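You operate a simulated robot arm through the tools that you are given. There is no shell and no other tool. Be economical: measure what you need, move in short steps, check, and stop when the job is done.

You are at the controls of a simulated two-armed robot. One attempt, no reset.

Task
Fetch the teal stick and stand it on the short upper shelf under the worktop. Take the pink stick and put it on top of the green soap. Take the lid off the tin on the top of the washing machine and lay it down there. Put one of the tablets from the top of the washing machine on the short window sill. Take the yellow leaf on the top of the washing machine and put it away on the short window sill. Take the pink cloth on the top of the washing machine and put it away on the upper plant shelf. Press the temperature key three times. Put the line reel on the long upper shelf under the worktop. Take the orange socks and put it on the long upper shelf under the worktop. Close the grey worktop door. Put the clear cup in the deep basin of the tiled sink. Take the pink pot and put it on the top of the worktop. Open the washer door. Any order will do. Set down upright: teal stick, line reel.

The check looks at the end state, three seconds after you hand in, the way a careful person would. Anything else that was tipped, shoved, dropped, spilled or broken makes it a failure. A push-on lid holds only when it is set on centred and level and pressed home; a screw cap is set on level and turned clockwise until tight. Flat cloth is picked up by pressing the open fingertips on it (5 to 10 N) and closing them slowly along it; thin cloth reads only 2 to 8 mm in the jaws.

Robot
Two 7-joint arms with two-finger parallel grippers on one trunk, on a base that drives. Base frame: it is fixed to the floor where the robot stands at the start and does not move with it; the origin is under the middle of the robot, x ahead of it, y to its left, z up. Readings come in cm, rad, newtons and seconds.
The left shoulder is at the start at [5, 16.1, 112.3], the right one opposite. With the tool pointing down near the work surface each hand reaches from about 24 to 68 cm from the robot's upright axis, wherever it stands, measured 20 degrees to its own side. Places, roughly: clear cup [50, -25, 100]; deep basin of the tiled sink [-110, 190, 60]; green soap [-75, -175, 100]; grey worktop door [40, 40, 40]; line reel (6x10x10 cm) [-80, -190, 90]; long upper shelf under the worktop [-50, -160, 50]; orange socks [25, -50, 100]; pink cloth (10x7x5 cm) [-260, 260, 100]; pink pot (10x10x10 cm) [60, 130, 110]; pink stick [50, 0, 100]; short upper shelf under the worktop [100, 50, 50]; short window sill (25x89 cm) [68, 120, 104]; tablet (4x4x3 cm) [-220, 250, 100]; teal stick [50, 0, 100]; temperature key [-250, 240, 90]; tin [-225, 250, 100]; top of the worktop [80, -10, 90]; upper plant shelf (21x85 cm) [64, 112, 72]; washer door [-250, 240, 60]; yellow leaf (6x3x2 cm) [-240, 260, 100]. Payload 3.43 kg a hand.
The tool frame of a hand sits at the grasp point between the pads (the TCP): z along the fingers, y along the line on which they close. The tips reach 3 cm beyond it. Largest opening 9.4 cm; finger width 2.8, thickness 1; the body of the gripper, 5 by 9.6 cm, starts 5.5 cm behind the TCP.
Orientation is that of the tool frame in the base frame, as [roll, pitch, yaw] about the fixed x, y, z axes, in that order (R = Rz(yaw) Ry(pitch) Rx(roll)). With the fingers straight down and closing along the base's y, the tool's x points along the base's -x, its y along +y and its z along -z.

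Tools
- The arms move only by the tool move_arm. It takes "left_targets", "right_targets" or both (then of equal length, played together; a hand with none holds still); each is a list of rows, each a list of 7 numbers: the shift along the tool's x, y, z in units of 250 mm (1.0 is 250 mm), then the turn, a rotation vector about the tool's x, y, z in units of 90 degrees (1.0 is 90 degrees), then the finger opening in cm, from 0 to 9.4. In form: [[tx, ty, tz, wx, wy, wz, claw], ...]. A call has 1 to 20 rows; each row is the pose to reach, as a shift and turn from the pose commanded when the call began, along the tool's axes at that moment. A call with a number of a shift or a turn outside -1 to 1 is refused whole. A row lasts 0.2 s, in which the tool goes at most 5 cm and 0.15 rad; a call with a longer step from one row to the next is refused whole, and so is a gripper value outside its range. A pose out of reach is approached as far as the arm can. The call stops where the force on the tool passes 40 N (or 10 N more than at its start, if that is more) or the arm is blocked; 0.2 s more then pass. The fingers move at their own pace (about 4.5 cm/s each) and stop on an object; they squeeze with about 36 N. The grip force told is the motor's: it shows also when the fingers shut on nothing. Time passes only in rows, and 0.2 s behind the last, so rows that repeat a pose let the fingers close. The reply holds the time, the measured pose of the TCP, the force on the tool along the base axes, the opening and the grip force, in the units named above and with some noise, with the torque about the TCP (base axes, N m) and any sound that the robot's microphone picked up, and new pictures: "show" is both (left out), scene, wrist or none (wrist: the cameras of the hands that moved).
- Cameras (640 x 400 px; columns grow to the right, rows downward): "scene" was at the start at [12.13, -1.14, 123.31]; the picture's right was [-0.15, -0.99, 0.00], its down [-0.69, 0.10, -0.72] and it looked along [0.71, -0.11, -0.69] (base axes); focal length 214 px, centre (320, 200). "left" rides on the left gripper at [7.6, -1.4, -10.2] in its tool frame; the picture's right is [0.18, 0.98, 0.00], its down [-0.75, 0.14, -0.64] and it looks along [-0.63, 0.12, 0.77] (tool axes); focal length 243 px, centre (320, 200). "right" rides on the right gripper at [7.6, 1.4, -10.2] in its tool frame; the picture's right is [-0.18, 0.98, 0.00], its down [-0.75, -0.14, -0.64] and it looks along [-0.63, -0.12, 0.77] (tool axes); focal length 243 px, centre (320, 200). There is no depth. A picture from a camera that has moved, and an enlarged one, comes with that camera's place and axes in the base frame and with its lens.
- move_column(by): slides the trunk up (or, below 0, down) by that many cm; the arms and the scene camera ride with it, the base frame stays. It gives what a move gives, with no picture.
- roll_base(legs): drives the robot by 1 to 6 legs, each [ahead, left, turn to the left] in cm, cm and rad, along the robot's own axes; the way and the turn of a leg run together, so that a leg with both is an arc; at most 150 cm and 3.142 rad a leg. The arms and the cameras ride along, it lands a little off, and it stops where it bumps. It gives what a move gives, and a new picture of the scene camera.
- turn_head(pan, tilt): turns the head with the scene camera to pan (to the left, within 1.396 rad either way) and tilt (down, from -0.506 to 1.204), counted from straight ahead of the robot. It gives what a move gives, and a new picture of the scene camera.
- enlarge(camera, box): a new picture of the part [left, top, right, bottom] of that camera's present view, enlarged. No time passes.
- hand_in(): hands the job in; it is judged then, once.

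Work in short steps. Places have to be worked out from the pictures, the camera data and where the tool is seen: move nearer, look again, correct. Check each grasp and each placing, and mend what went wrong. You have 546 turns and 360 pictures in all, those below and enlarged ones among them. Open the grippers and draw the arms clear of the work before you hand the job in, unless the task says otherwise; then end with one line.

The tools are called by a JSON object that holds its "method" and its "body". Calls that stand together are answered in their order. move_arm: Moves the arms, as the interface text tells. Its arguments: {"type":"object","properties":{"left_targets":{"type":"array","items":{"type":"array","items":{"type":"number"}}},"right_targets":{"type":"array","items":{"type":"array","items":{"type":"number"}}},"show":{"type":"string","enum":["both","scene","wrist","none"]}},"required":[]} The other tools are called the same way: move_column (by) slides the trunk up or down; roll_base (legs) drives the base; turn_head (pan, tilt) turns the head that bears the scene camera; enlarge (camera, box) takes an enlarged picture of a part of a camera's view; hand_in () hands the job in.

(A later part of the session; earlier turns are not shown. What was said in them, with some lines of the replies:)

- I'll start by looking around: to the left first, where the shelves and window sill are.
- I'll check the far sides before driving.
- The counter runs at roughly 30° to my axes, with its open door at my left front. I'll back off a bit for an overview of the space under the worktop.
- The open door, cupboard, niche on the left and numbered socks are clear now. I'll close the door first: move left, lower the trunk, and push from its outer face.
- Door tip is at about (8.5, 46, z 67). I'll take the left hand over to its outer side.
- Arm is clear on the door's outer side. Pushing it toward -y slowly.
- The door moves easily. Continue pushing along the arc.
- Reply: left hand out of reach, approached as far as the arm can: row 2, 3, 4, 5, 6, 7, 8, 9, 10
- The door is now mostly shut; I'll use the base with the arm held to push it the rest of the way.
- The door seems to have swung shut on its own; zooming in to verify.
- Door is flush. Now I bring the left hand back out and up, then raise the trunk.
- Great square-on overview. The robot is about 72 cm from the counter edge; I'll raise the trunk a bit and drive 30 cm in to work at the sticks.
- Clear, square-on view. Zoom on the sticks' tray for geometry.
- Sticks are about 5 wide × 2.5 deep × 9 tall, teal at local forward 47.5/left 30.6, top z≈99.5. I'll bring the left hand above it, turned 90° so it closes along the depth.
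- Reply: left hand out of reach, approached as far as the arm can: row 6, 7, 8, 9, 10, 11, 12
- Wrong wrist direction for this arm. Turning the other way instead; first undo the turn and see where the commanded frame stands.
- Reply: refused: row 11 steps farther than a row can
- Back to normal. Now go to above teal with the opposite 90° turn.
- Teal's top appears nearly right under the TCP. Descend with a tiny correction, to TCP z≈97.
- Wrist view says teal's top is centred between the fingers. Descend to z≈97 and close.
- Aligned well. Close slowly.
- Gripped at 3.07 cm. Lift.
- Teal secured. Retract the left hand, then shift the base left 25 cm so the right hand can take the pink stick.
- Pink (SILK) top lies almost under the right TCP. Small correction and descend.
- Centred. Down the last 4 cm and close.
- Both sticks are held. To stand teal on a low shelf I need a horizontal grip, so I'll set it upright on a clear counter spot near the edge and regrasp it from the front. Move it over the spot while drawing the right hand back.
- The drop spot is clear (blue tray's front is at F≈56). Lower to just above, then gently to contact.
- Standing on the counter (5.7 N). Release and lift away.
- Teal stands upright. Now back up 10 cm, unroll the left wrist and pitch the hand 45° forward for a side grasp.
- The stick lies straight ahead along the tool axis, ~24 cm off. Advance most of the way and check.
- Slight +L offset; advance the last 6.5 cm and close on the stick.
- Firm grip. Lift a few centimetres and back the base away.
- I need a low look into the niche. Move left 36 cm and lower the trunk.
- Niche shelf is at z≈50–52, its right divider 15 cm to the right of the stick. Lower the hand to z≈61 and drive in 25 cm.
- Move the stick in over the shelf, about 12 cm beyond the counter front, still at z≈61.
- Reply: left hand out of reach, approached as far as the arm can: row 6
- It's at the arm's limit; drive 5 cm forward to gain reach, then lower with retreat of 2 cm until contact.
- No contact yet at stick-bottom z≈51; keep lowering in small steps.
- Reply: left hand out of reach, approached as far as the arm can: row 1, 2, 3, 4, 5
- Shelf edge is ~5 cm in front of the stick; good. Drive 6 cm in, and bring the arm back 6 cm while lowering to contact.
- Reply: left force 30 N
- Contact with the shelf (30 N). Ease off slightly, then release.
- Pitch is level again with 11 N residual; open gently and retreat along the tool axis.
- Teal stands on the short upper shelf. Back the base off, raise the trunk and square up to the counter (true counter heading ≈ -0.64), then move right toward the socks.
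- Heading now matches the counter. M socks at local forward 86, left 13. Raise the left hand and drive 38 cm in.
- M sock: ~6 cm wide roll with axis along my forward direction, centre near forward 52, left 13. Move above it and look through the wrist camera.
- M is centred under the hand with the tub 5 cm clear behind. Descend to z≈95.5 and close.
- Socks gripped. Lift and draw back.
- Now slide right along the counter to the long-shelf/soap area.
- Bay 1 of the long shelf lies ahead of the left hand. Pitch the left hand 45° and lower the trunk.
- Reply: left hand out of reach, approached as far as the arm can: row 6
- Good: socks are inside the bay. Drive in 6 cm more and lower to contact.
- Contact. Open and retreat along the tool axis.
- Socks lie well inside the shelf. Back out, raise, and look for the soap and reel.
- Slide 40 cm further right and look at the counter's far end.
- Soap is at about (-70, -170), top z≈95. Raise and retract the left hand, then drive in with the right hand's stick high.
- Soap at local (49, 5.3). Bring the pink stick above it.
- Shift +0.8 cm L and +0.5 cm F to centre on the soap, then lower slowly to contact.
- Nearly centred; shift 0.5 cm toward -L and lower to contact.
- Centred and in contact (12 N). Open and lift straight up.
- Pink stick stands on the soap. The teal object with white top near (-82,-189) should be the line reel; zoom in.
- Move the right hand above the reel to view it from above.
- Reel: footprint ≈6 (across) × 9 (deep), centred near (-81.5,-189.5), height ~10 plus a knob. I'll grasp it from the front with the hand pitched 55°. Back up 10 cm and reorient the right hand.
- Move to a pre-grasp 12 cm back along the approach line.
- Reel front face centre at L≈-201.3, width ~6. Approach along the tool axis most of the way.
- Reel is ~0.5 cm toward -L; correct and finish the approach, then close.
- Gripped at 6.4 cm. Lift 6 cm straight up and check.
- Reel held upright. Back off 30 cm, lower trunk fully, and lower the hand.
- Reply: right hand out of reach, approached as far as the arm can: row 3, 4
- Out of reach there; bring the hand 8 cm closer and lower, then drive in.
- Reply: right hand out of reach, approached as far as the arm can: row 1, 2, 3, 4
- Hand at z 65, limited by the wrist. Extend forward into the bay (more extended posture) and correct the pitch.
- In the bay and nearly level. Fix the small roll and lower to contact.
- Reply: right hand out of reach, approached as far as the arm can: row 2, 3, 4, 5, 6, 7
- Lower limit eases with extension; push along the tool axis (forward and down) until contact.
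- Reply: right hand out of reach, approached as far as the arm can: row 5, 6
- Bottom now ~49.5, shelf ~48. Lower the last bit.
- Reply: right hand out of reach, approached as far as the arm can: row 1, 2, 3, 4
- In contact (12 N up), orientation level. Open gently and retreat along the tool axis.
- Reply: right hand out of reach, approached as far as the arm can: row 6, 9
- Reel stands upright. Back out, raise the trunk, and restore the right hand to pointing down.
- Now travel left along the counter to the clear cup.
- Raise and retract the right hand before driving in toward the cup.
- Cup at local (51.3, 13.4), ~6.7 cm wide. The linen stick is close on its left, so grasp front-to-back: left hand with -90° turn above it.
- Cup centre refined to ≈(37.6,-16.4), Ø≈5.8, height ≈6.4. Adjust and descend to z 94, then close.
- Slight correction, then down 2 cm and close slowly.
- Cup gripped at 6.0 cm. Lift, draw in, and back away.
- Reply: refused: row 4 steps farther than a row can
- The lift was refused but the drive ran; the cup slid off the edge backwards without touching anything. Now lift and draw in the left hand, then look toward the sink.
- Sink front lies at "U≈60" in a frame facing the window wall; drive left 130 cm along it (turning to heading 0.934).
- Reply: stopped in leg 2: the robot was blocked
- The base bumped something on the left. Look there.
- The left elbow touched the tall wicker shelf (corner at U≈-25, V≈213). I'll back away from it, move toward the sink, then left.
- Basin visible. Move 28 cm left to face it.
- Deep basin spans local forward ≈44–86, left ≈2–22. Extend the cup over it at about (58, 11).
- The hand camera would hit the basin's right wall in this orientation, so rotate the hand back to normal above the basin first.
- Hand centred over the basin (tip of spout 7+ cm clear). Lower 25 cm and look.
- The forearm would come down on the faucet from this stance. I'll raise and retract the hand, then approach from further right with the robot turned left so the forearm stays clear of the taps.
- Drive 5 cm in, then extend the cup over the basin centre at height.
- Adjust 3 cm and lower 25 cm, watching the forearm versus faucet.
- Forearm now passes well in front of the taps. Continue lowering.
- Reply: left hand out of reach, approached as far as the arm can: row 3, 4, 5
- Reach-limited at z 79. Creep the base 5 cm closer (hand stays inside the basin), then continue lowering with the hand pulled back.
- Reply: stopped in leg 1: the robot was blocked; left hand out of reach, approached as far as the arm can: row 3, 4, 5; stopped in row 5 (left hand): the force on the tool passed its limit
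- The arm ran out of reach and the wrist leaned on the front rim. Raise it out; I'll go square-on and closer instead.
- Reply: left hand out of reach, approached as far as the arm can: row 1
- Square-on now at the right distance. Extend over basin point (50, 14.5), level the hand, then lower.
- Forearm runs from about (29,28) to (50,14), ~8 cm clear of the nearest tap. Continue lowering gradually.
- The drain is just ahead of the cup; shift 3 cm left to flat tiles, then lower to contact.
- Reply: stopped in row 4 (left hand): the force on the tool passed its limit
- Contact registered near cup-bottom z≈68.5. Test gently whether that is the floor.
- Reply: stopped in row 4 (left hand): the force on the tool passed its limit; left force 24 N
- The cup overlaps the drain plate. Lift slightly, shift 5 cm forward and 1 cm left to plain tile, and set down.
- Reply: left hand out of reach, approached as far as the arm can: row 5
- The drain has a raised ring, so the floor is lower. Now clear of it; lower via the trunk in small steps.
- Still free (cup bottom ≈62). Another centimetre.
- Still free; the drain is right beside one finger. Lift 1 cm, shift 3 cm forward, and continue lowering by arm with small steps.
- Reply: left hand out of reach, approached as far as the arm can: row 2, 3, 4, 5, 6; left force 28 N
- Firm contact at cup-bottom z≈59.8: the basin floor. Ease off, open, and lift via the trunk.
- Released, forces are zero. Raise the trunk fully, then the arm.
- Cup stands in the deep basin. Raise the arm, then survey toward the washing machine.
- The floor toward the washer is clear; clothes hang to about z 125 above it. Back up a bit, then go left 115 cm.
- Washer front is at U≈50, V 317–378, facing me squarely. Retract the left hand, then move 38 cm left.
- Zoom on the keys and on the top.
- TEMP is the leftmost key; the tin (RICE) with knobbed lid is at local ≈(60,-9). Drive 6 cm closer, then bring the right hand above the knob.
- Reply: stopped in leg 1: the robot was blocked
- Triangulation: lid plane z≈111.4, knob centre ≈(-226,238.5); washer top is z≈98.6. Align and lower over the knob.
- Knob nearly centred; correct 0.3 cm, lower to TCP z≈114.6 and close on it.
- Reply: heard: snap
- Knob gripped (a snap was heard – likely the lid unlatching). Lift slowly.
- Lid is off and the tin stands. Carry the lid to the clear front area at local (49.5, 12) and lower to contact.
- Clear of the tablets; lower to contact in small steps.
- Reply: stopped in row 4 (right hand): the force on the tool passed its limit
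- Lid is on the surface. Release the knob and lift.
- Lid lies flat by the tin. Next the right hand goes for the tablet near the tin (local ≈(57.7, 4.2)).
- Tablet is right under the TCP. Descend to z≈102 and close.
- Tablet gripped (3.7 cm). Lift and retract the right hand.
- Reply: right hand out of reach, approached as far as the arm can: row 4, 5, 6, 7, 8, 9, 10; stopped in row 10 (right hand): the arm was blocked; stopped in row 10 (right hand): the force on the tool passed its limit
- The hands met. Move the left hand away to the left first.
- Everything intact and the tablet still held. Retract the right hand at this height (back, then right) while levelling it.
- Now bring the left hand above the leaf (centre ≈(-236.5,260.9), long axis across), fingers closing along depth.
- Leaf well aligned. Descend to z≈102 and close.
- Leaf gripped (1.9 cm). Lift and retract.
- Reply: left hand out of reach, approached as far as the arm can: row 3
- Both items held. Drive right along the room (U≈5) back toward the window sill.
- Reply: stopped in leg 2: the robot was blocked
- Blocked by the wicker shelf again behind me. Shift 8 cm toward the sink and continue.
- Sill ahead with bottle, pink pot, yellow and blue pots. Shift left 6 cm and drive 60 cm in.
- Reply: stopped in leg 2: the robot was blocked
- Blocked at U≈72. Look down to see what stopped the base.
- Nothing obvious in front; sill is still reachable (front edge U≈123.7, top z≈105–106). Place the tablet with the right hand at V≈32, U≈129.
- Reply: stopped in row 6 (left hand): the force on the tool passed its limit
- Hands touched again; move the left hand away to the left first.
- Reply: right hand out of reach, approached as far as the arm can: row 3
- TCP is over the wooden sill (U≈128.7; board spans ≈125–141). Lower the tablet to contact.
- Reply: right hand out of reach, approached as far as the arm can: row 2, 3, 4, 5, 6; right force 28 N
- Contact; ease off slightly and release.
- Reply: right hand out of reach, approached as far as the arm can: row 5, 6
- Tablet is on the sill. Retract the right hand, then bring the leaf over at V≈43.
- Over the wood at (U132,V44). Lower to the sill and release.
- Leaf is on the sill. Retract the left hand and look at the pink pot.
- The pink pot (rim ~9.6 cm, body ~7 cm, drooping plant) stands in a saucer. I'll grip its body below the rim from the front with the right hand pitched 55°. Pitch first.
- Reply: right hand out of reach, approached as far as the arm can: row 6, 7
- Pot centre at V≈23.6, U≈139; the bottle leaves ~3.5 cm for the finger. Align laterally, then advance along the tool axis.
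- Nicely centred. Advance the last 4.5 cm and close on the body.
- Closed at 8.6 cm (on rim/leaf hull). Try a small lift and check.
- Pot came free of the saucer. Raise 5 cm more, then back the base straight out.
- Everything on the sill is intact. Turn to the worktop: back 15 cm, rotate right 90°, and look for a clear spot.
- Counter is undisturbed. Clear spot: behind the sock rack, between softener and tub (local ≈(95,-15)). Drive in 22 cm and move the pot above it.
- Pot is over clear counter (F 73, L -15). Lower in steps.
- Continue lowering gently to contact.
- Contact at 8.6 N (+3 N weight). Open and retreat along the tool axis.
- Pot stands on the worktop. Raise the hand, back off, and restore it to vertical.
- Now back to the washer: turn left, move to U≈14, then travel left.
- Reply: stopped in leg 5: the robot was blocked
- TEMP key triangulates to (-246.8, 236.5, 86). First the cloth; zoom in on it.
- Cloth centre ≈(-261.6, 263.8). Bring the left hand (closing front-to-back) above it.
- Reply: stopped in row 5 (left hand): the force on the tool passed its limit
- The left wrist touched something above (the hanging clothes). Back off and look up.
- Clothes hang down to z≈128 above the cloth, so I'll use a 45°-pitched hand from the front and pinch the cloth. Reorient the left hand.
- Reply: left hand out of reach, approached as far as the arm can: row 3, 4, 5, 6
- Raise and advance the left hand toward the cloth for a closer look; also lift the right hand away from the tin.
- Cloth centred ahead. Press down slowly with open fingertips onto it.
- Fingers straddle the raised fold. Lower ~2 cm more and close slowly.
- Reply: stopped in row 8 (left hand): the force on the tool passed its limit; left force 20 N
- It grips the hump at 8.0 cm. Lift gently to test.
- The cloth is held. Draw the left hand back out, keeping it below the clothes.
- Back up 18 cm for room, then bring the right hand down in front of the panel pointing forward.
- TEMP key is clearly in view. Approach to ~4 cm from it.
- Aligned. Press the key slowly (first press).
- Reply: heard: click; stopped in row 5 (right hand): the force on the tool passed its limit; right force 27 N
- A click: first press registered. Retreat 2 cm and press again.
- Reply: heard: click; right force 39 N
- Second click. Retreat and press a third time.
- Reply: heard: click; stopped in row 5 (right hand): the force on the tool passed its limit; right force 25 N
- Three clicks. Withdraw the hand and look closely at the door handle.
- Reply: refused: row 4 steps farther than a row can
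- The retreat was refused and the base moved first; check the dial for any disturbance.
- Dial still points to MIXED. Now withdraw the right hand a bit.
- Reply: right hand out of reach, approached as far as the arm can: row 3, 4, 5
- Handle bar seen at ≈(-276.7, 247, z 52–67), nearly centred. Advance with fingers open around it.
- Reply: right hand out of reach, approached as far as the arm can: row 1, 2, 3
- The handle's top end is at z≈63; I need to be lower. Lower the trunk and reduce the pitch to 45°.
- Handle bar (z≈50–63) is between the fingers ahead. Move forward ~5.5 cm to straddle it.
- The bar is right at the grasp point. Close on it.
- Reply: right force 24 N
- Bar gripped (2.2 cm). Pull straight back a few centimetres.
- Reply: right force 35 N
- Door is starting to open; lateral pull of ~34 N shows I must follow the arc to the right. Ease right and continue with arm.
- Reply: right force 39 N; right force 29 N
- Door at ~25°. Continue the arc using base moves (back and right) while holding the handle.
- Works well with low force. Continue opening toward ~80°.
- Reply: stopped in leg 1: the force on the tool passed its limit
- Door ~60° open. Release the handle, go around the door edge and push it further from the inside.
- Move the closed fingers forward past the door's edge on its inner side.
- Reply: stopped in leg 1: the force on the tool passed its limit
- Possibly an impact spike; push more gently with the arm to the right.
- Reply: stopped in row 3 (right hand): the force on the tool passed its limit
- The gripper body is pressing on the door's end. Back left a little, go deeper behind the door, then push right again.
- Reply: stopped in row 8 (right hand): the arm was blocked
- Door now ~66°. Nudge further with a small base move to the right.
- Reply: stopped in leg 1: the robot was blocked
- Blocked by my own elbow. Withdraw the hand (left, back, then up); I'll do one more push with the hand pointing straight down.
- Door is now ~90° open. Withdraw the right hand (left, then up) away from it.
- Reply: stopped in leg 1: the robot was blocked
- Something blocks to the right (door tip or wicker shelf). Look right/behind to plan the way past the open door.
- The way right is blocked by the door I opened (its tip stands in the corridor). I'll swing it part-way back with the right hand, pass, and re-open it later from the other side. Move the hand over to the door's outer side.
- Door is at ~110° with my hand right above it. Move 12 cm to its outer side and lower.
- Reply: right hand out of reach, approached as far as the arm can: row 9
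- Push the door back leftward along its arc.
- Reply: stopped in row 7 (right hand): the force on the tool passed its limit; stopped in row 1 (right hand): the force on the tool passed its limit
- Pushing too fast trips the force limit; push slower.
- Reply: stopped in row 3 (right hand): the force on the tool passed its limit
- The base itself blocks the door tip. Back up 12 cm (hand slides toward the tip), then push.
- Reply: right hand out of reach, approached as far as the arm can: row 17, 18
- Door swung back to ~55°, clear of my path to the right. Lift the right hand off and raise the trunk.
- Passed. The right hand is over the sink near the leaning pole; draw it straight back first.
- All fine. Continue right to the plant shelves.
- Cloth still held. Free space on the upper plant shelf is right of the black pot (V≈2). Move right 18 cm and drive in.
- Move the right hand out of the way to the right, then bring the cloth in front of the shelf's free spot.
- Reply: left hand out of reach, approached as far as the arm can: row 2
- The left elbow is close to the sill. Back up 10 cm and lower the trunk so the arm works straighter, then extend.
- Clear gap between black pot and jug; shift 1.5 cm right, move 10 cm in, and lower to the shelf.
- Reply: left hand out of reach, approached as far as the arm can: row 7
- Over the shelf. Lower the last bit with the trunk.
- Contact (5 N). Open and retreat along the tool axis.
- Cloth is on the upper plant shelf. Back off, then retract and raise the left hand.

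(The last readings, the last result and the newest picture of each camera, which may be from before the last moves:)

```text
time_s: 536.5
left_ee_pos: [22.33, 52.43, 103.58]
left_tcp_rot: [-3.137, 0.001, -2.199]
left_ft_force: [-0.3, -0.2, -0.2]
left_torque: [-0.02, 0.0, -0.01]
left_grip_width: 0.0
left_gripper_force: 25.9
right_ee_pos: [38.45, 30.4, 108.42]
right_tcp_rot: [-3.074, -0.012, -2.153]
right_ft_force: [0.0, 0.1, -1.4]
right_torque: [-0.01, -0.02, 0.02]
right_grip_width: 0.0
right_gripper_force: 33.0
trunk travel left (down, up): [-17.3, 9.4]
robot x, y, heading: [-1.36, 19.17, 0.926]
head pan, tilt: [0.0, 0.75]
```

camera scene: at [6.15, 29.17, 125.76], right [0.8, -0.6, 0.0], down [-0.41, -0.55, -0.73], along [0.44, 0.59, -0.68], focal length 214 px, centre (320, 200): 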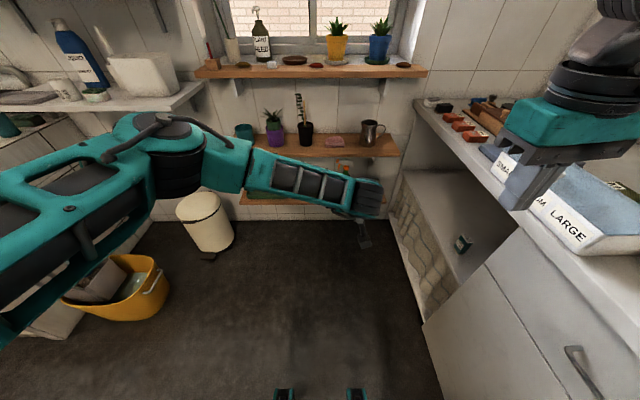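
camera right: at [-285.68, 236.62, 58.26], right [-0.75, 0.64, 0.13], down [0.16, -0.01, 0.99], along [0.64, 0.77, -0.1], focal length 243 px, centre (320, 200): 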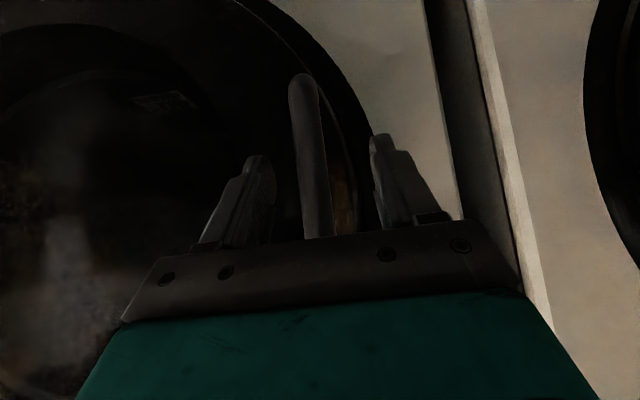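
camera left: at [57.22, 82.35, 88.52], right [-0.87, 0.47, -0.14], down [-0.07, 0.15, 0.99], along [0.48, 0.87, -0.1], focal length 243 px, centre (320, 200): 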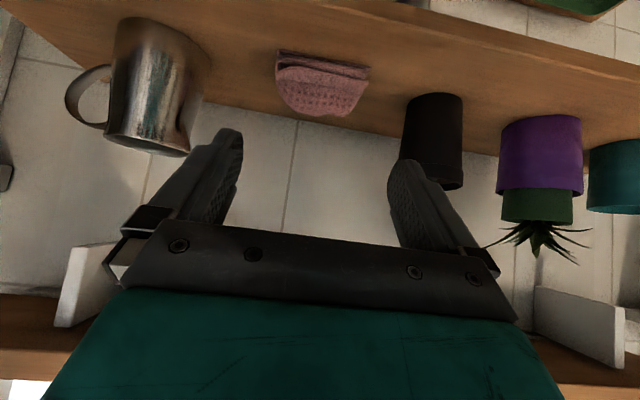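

{"method": "move_column", "body": {"by": 9}}

{"method": "roll_base", "body": {"legs": [[0, 130, 0.015], [0, 126, 0], [-56, 0, 0], [0, 33, 0]]}}

```text
time_s: 537.7
left_ee_pos: [22.53, 52.39, 112.56]
left_tcp_rot: [-3.136, 0.002, -2.198]
left_ft_force: [0.0, -0.5, -0.2]
left_torque: [0.02, -0.03, -0.04]
left_grip_width: 0.0
left_gripper_force: 33.0
right_ee_pos: [38.49, 30.38, 117.43]
right_tcp_rot: [-3.076, -0.013, -2.154]
right_ft_force: [-1.0, 0.3, -0.2]
right_torque: [0.01, 0.02, -0.03]
right_grip_width: 0.0
right_gripper_force: 32.5
trunk travel left (down, up): [-26.3, 0.4]
robot x, y, heading: [-1.35, 19.04, 0.931]
head pan, tilt: [0.0, 0.75]
```

```text
time_s: 554.9
left_ee_pos: [-245.94, 177.81, 112.48]
left_tcp_rot: [-3.133, 0.002, -2.183]
left_ft_force: [-0.7, -0.4, -0.8]
left_torque: [-0.02, -0.01, 0.02]
left_grip_width: 0.0
left_gripper_force: 32.9
right_ee_pos: [-229.64, 156.03, 117.51]
right_tcp_rot: [-3.073, -0.012, -2.139]
right_ft_force: [0.0, 0.8, 0.0]
right_torque: [0.0, -0.04, 0.01]
right_grip_width: 0.0
right_gripper_force: 33.3
trunk travel left (down, up): [-26.3, 0.4]
robot x, y, heading: [-269.31, 144.3, 0.949]
head pan, tilt: [0.0, 0.75]
camera scene: at [-261.96, 154.42, 134.75], right [0.81, -0.59, 0.0], down [-0.4, -0.55, -0.73], along [0.43, 0.59, -0.68], focal length 214 px, centre (320, 200)
```

scene: 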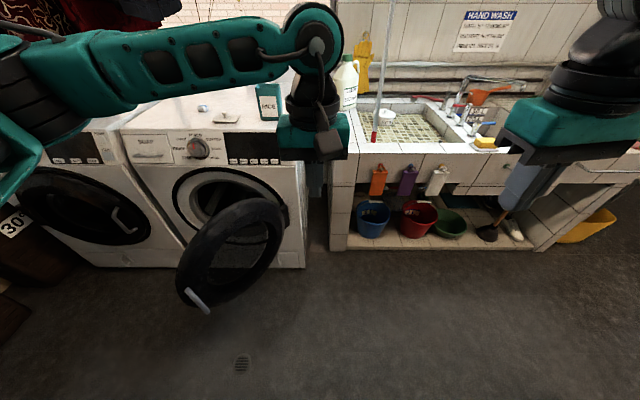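

Door at ~53°. Move slightly closer, then reach over the door with the left hand to its inner side.

{"method": "roll_base", "body": {"legs": [[9, 8, 0]]}}

{"method": "move_arm", "body": {"left_targets": [[-0.02, 0.16, 0, 0, 0, 0, 0], [-0.04, 0.32, 0, 0, 0, 0, 0], [-0.06, 0.48, 0, 0, 0, 0, 0], [-0.08, 0.64, 0, 0, 0, 0, 0], [-0.1, 0.8, 0, 0, 0, 0, 0], [-0.12, 0.96, 0, 0, 0, 0, 0]], "show": "none"}}

{"method": "move_arm", "body": {"left_targets": [[-0.02, 0.14, 0, 0, 0, 0, 0], [-0.04, 0.28, 0, 0, 0, 0, 0], [-0.05, 0.42, 0, 0, 0, 0, 0], [-0.05, 0.5, 0.06, 0, 0, 0, 0]], "show": "scene"}}

```text
time_s: 556.1
left_ee_pos: [-247.06, 189.8, 112.44]
left_tcp_rot: [-3.133, 0.002, -2.181]
left_ft_force: [1.3, -0.1, -0.8]
left_torque: [-0.01, -0.02, -0.01]
left_grip_width: 0.01
left_gripper_force: 33.4
right_ee_pos: [-230.71, 168.02, 117.43]
right_tcp_rot: [-3.073, -0.014, -2.138]
right_ft_force: [-1.2, 0.9, 0.5]
right_torque: [0.04, 0.0, -0.03]
right_grip_width: 0.0
right_gripper_force: 33.2
trunk travel left (down, up): [-26.3, 0.4]
robot x, y, heading: [-269.81, 156.3, 0.943]
head pan, tilt: [0.0, 0.75]
camera scene: at [-263.14, 166.32, 134.74], right [0.81, -0.58, 0.0], down [-0.4, -0.55, -0.73], along [0.43, 0.59, -0.68], focal length 214 px, centre (320, 200)
```

scene: 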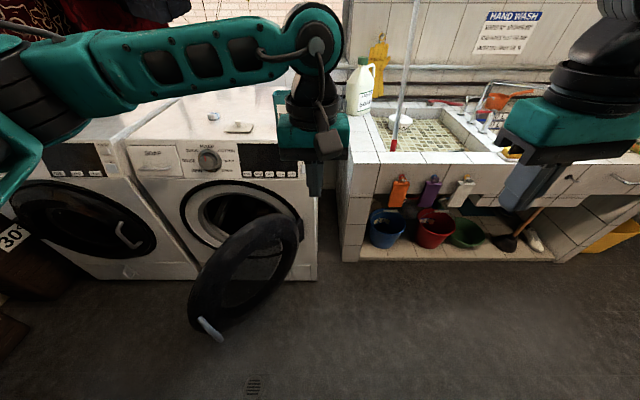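

```text
time_s: 557.5
left_ee_pos: [-265.1, 206.03, 112.47]
left_tcp_rot: [-3.136, 0.002, -2.184]
left_ft_force: [0.1, -0.1, -0.1]
left_torque: [0.02, 0.01, 0.01]
left_grip_width: 0.0
left_gripper_force: 33.0
right_ee_pos: [-230.84, 167.88, 117.48]
right_tcp_rot: [-3.073, -0.014, -2.138]
right_ft_force: [-0.5, -1.0, -0.1]
right_torque: [0.0, 0.01, -0.01]
right_grip_width: 0.0
right_gripper_force: 32.7
trunk travel left (down, up): [-26.3, 0.4]
robot x, y, heading: [-270.44, 156.07, 0.947]
head pan, tilt: [0.0, 0.75]
```

```text
time_s: 558.5
left_ee_pos: [-274.54, 214.12, 110.85]
left_tcp_rot: [-3.137, 0.001, -2.183]
left_ft_force: [-0.2, 0.1, -0.2]
left_torque: [-0.01, -0.03, -0.01]
left_grip_width: 0.01
left_gripper_force: 33.1
right_ee_pos: [-230.78, 167.99, 117.46]
right_tcp_rot: [-3.073, -0.012, -2.139]
right_ft_force: [0.6, 0.0, 0.3]
right_torque: [0.01, 0.02, 0.01]
right_grip_width: 0.0
right_gripper_force: 32.9
trunk travel left (down, up): [-26.3, 0.4]
robot x, y, heading: [-270.13, 156.15, 0.945]
head pan, tilt: [0.0, 0.75]
camera scene: at [-263.15, 166.24, 134.75], right [0.81, -0.58, 0.0], down [-0.4, -0.55, -0.73], along [0.43, 0.59, -0.68], focal length 214 px, centre (320, 200)
```

scene: 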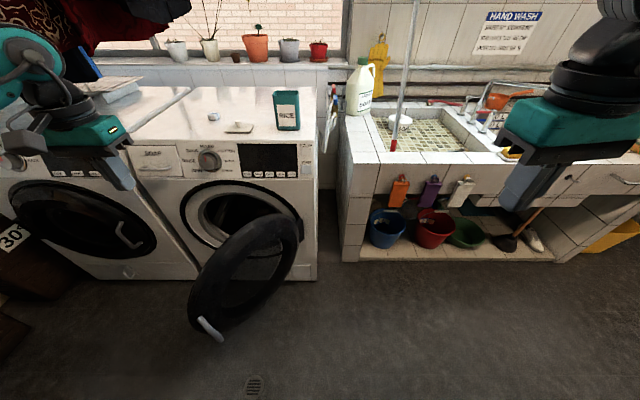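

The hand is right above the door; shift the base 8 cm left and move the hand ~9 cm to the inner side, then lower.

{"method": "roll_base", "body": {"legs": [[0, 8, 0]]}}

{"method": "move_arm", "body": {"left_targets": [[-0.15, -0.09, 0, 0, 0, 0, 0], [-0.31, -0.185, 0, 0, 0, 0, 0], [-0.31, -0.185, 0.18, 0, 0, 0, 0], [-0.31, -0.185, 0.36, 0, 0, 0, 0], [-0.31, -0.185, 0.54, 0, 0, 0, 0], [-0.31, -0.185, 0.72, 0, 0, 0, 0], [-0.31, -0.185, 0.9, 0, 0, 0, 0]], "show": "scene"}}

```text
time_s: 559.6
left_ee_pos: [-281.19, 218.88, 110.78]
left_tcp_rot: [-3.134, 0.002, -2.182]
left_ft_force: [0.0, -1.0, -0.7]
left_torque: [-0.01, 0.0, -0.01]
left_grip_width: 0.0
left_gripper_force: 32.9
right_ee_pos: [-237.37, 172.68, 117.45]
right_tcp_rot: [-3.073, -0.014, -2.138]
right_ft_force: [0.7, 0.0, 0.3]
right_torque: [0.01, -0.04, 0.01]
right_grip_width: 0.0
right_gripper_force: 32.8
trunk travel left (down, up): [-26.3, 0.4]
robot x, y, heading: [-276.57, 160.47, 0.946]
head pan, tilt: [0.0, 0.75]
camera scene: at [-269.68, 170.95, 134.75], right [0.81, -0.58, 0.0], down [-0.4, -0.55, -0.73], along [0.43, 0.59, -0.68], focal length 214 px, centre (320, 200)
```

scene: 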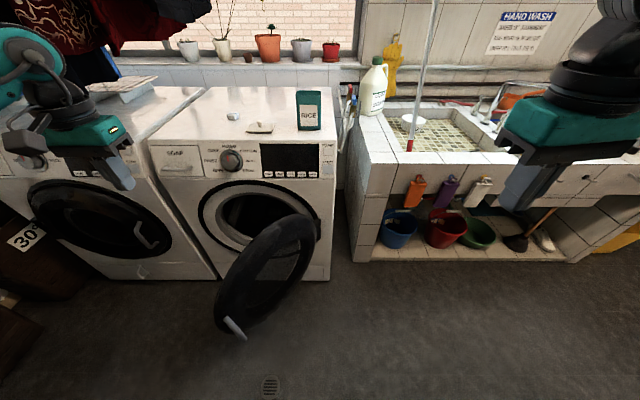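

```text
time_s: 561.2
left_ee_pos: [-272.79, 222.58, 88.37]
left_tcp_rot: [-3.136, 0.002, -2.183]
left_ft_force: [0.8, -0.3, -0.2]
left_torque: [-0.03, 0.03, 0.01]
left_grip_width: 0.0
left_gripper_force: 33.0
right_ee_pos: [-237.32, 172.6, 117.42]
right_tcp_rot: [-3.073, -0.015, -2.139]
right_ft_force: [0.8, 0.0, 0.1]
right_torque: [0.02, 0.0, -0.02]
right_grip_width: 0.0
right_gripper_force: 33.3
trunk travel left (down, up): [-26.3, 0.4]
robot x, y, heading: [-276.86, 161.19, 0.949]
head pan, tilt: [0.0, 0.75]
camera scene: at [-269.6, 170.93, 134.75], right [0.81, -0.58, 0.0], down [-0.4, -0.55, -0.73], along [0.43, 0.59, -0.68], focal length 214 px, centre (320, 200)
```

scene: 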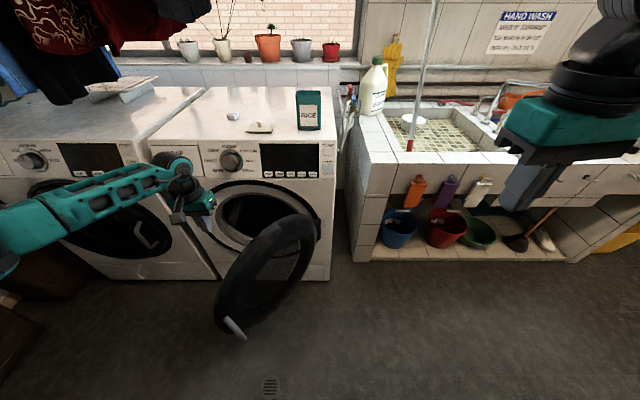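

Hand is on the inner side. Lower it to z≈70, then draw the door open by moving the base back and right.

{"method": "move_arm", "body": {"left_targets": [[0, 0, 0.18, 0, 0, 0, 0], [0, 0, 0.36, 0, 0, 0, 0], [0, 0, 0.54, 0, 0, 0, 0], [0, 0, 0.7, 0, 0, 0, 0]], "show": "none"}}

```text
time_s: 562.2
left_ee_pos: [-272.57, 222.35, 71.04]
left_tcp_rot: [-3.138, 0.005, -2.183]
left_ft_force: [-0.3, 0.3, 0.0]
left_torque: [-0.01, -0.02, 0.0]
left_grip_width: 0.0
left_gripper_force: 32.9
right_ee_pos: [-237.24, 172.57, 117.41]
right_tcp_rot: [-3.076, -0.015, -2.139]
right_ft_force: [0.5, -0.6, 0.1]
right_torque: [0.01, 0.0, 0.02]
right_grip_width: 0.01
right_gripper_force: 33.1
trunk travel left (down, up): [-26.3, 0.4]
robot x, y, heading: [-276.65, 160.9, 0.947]
head pan, tilt: [0.0, 0.75]
```

{"method": "roll_base", "body": {"legs": [[-5, -5, 0], [-5, -7, 0], [-4, -11, 0]]}}

```text
time_s: 564.7
left_ee_pos: [-262.28, 197.43, 71.1]
left_tcp_rot: [-3.14, 0.006, -2.182]
left_ft_force: [1.0, -0.3, 0.0]
left_torque: [-0.01, 0.0, 0.0]
left_grip_width: 0.01
left_gripper_force: 32.5
right_ee_pos: [-226.84, 147.81, 117.43]
right_tcp_rot: [-3.078, -0.011, -2.139]
right_ft_force: [0.6, -0.1, 0.4]
right_torque: [0.01, 0.0, 0.01]
right_grip_width: 0.0
right_gripper_force: 33.5
trunk travel left (down, up): [-26.3, 0.4]
robot x, y, heading: [-266.04, 136.07, 0.944]
head pan, tilt: [0.0, 0.75]
camera scene: at [-259.12, 146.03, 134.76], right [0.81, -0.59, 0.0], down [-0.4, -0.55, -0.73], along [0.43, 0.59, -0.68], focal length 214 px, centre (320, 200)
```

scene: 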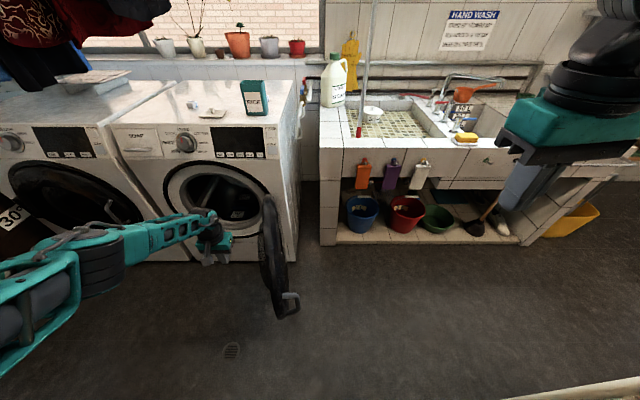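

Door is open ~90°. Lift the left hand up and away (left, then up).

{"method": "move_arm", "body": {"left_targets": [[0, 0.1, -0.05, 0, 0, 0, 0], [0, 0.16, -0.22, 0, 0, 0, 0], [0, 0.16, -0.4, 0, 0, 0, 0], [0, 0.16, -0.58, 0, 0, 0, 0], [0, 0.16, -0.76, 0, 0, 0, 0], [0, 0.16, -0.94, 0, 0, 0, 0]], "show": "none"}}

{"method": "move_arm", "body": {"left_targets": [[0.1, 0, -0.12, 0, 0, 0, 3], [0.2, -0.05, -0.24, 0, 0, 0, 6], [0.3, -0.1, -0.36, 0, 0, 0, 9], [0.4, -0.15, -0.48, 0, 0, 0, 9]], "right_targets": [[0, 0, 0, 0, 0, 0, 3], [0, 0, 0, 0, 0, 0, 6], [0, 0, 0, 0, 0, 0, 9], [0, 0, 0, 0, 0, 0, 9]], "show": "none"}}

```text
time_s: 566.1
left_ee_pos: [-265.63, 199.73, 94.54]
left_tcp_rot: [-3.14, 0.003, -2.18]
left_ft_force: [0.7, 0.0, -0.1]
left_torque: [0.01, 0.02, 0.02]
left_grip_width: 0.01
left_gripper_force: 33.0
left hand out of reach, approached as far as the arm can: row 1
right_ee_pos: [-226.88, 147.78, 117.38]
right_tcp_rot: [-3.076, -0.013, -2.137]
right_ft_force: [-0.2, -0.9, 0.0]
right_torque: [0.01, 0.0, -0.04]
right_grip_width: 0.0
right_gripper_force: 32.6
trunk travel left (down, up): [-26.3, 0.4]
robot x, y, heading: [-266.29, 135.92, 0.944]
head pan, tilt: [0.0, 0.75]
```

```text
time_s: 567.1
left_ee_pos: [-268.35, 189.37, 106.64]
left_tcp_rot: [-3.138, 0.004, -2.182]
left_ft_force: [0.6, -0.3, -0.1]
left_torque: [0.04, 0.01, 0.01]
left_grip_width: 8.4
left_gripper_force: 0.1
right_ee_pos: [-226.88, 147.75, 117.43]
right_tcp_rot: [-3.076, -0.012, -2.138]
right_ft_force: [-0.6, -0.1, -0.3]
right_torque: [0.01, 0.03, -0.01]
right_grip_width: 8.38
right_gripper_force: 0.1
trunk travel left (down, up): [-26.3, 0.4]
robot x, y, heading: [-266.33, 136.16, 0.944]
head pan, tilt: [0.0, 0.75]
```

Final check of the washer scene.

{"method": "turn_head", "body": {"pan": 0.1, "tilt": 0.6}}

{"method": "enlarge", "body": {"camera": "scene", "box": [120, 60, 360, 260]}}

```text
time_s: 567.8
left_ee_pos: [-268.34, 189.5, 106.64]
left_tcp_rot: [-3.138, 0.006, -2.184]
left_ft_force: [-0.7, 0.0, 0.0]
left_torque: [-0.03, -0.04, 0.0]
left_grip_width: 9.03
left_gripper_force: 0.1
right_ee_pos: [-226.72, 147.77, 117.49]
right_tcp_rot: [-3.075, -0.012, -2.14]
right_ft_force: [0.2, -0.3, -0.3]
right_torque: [0.02, 0.0, 0.01]
right_grip_width: 9.01
right_gripper_force: 0.0
trunk travel left (down, up): [-26.3, 0.4]
robot x, y, heading: [-266.49, 136.56, 0.95]
head pan, tilt: [0.099, 0.6]
camera scene: at [-259.58, 147.04, 136.04], right [0.86, -0.5, 0.0], down [-0.28, -0.49, -0.82], along [0.41, 0.71, -0.57], focal length 214 px, centre (320, 200)
```

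scene: 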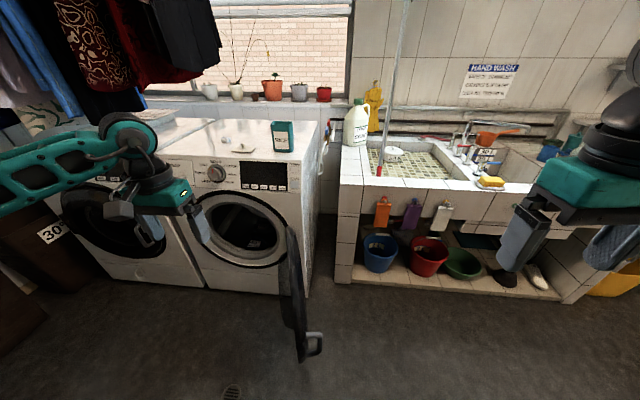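

```text
2.00 times, centred on (240, 160) of scene
camera zoom: at [-259.58, 147.04, 136.04], right [0.86, -0.5, 0.0], down [-0.28, -0.49, -0.82], along [0.41, 0.71, -0.57], focal length 429 px, centre (480, 280)
```

zoom: 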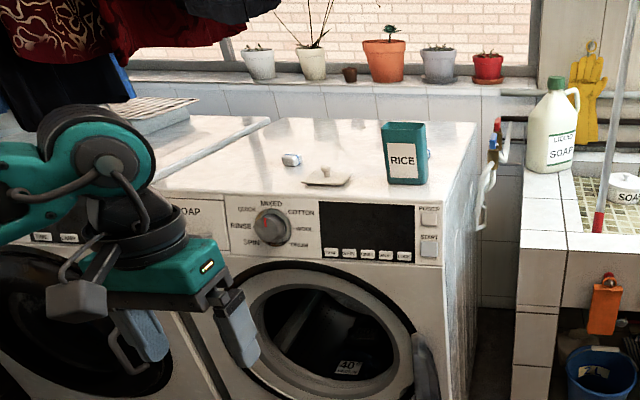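

All tasks look complete: arms are open and clear. Back away slightly and hand in.

{"method": "roll_base", "body": {"legs": [[-8, 0, 0]]}}

{"method": "hand_in", "body": {}}

```text
time_s: 568.9
left_ee_pos: [-272.92, 183.04, 106.67]
left_tcp_rot: [-3.139, 0.006, -2.182]
left_ft_force: [0.0, 0.3, 0.2]
left_torque: [0.01, -0.01, -0.02]
left_grip_width: 9.0
left_gripper_force: 0.1
right_ee_pos: [-231.59, 141.29, 117.54]
right_tcp_rot: [-3.075, -0.012, -2.141]
right_ft_force: [-0.2, -0.7, 0.5]
right_torque: [-0.02, -0.01, -0.03]
right_grip_width: 8.99
right_gripper_force: 0.0
trunk travel left (down, up): [-26.3, 0.4]
robot x, y, heading: [-271.32, 129.53, 0.939]
head pan, tilt: [0.099, 0.6]
camera scene: at [-264.28, 140.51, 136.05], right [0.86, -0.5, 0.0], down [-0.28, -0.49, -0.83], along [0.41, 0.71, -0.56], focal length 214 px, centre (320, 200)
```

scene: 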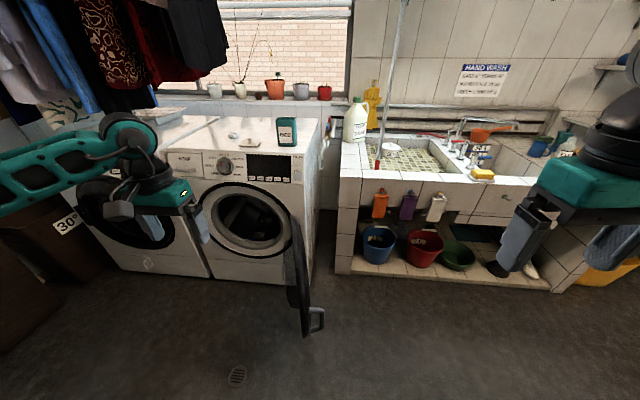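

```text
The job is handed in.
```

I carried out all thirteen tasks and handed the job in; the judge's result isn't known to me. Along the way the base or arms bumped the wicker shelf, the washer, the hanging clothes and the sink rim, but nothing I could see was displaced.
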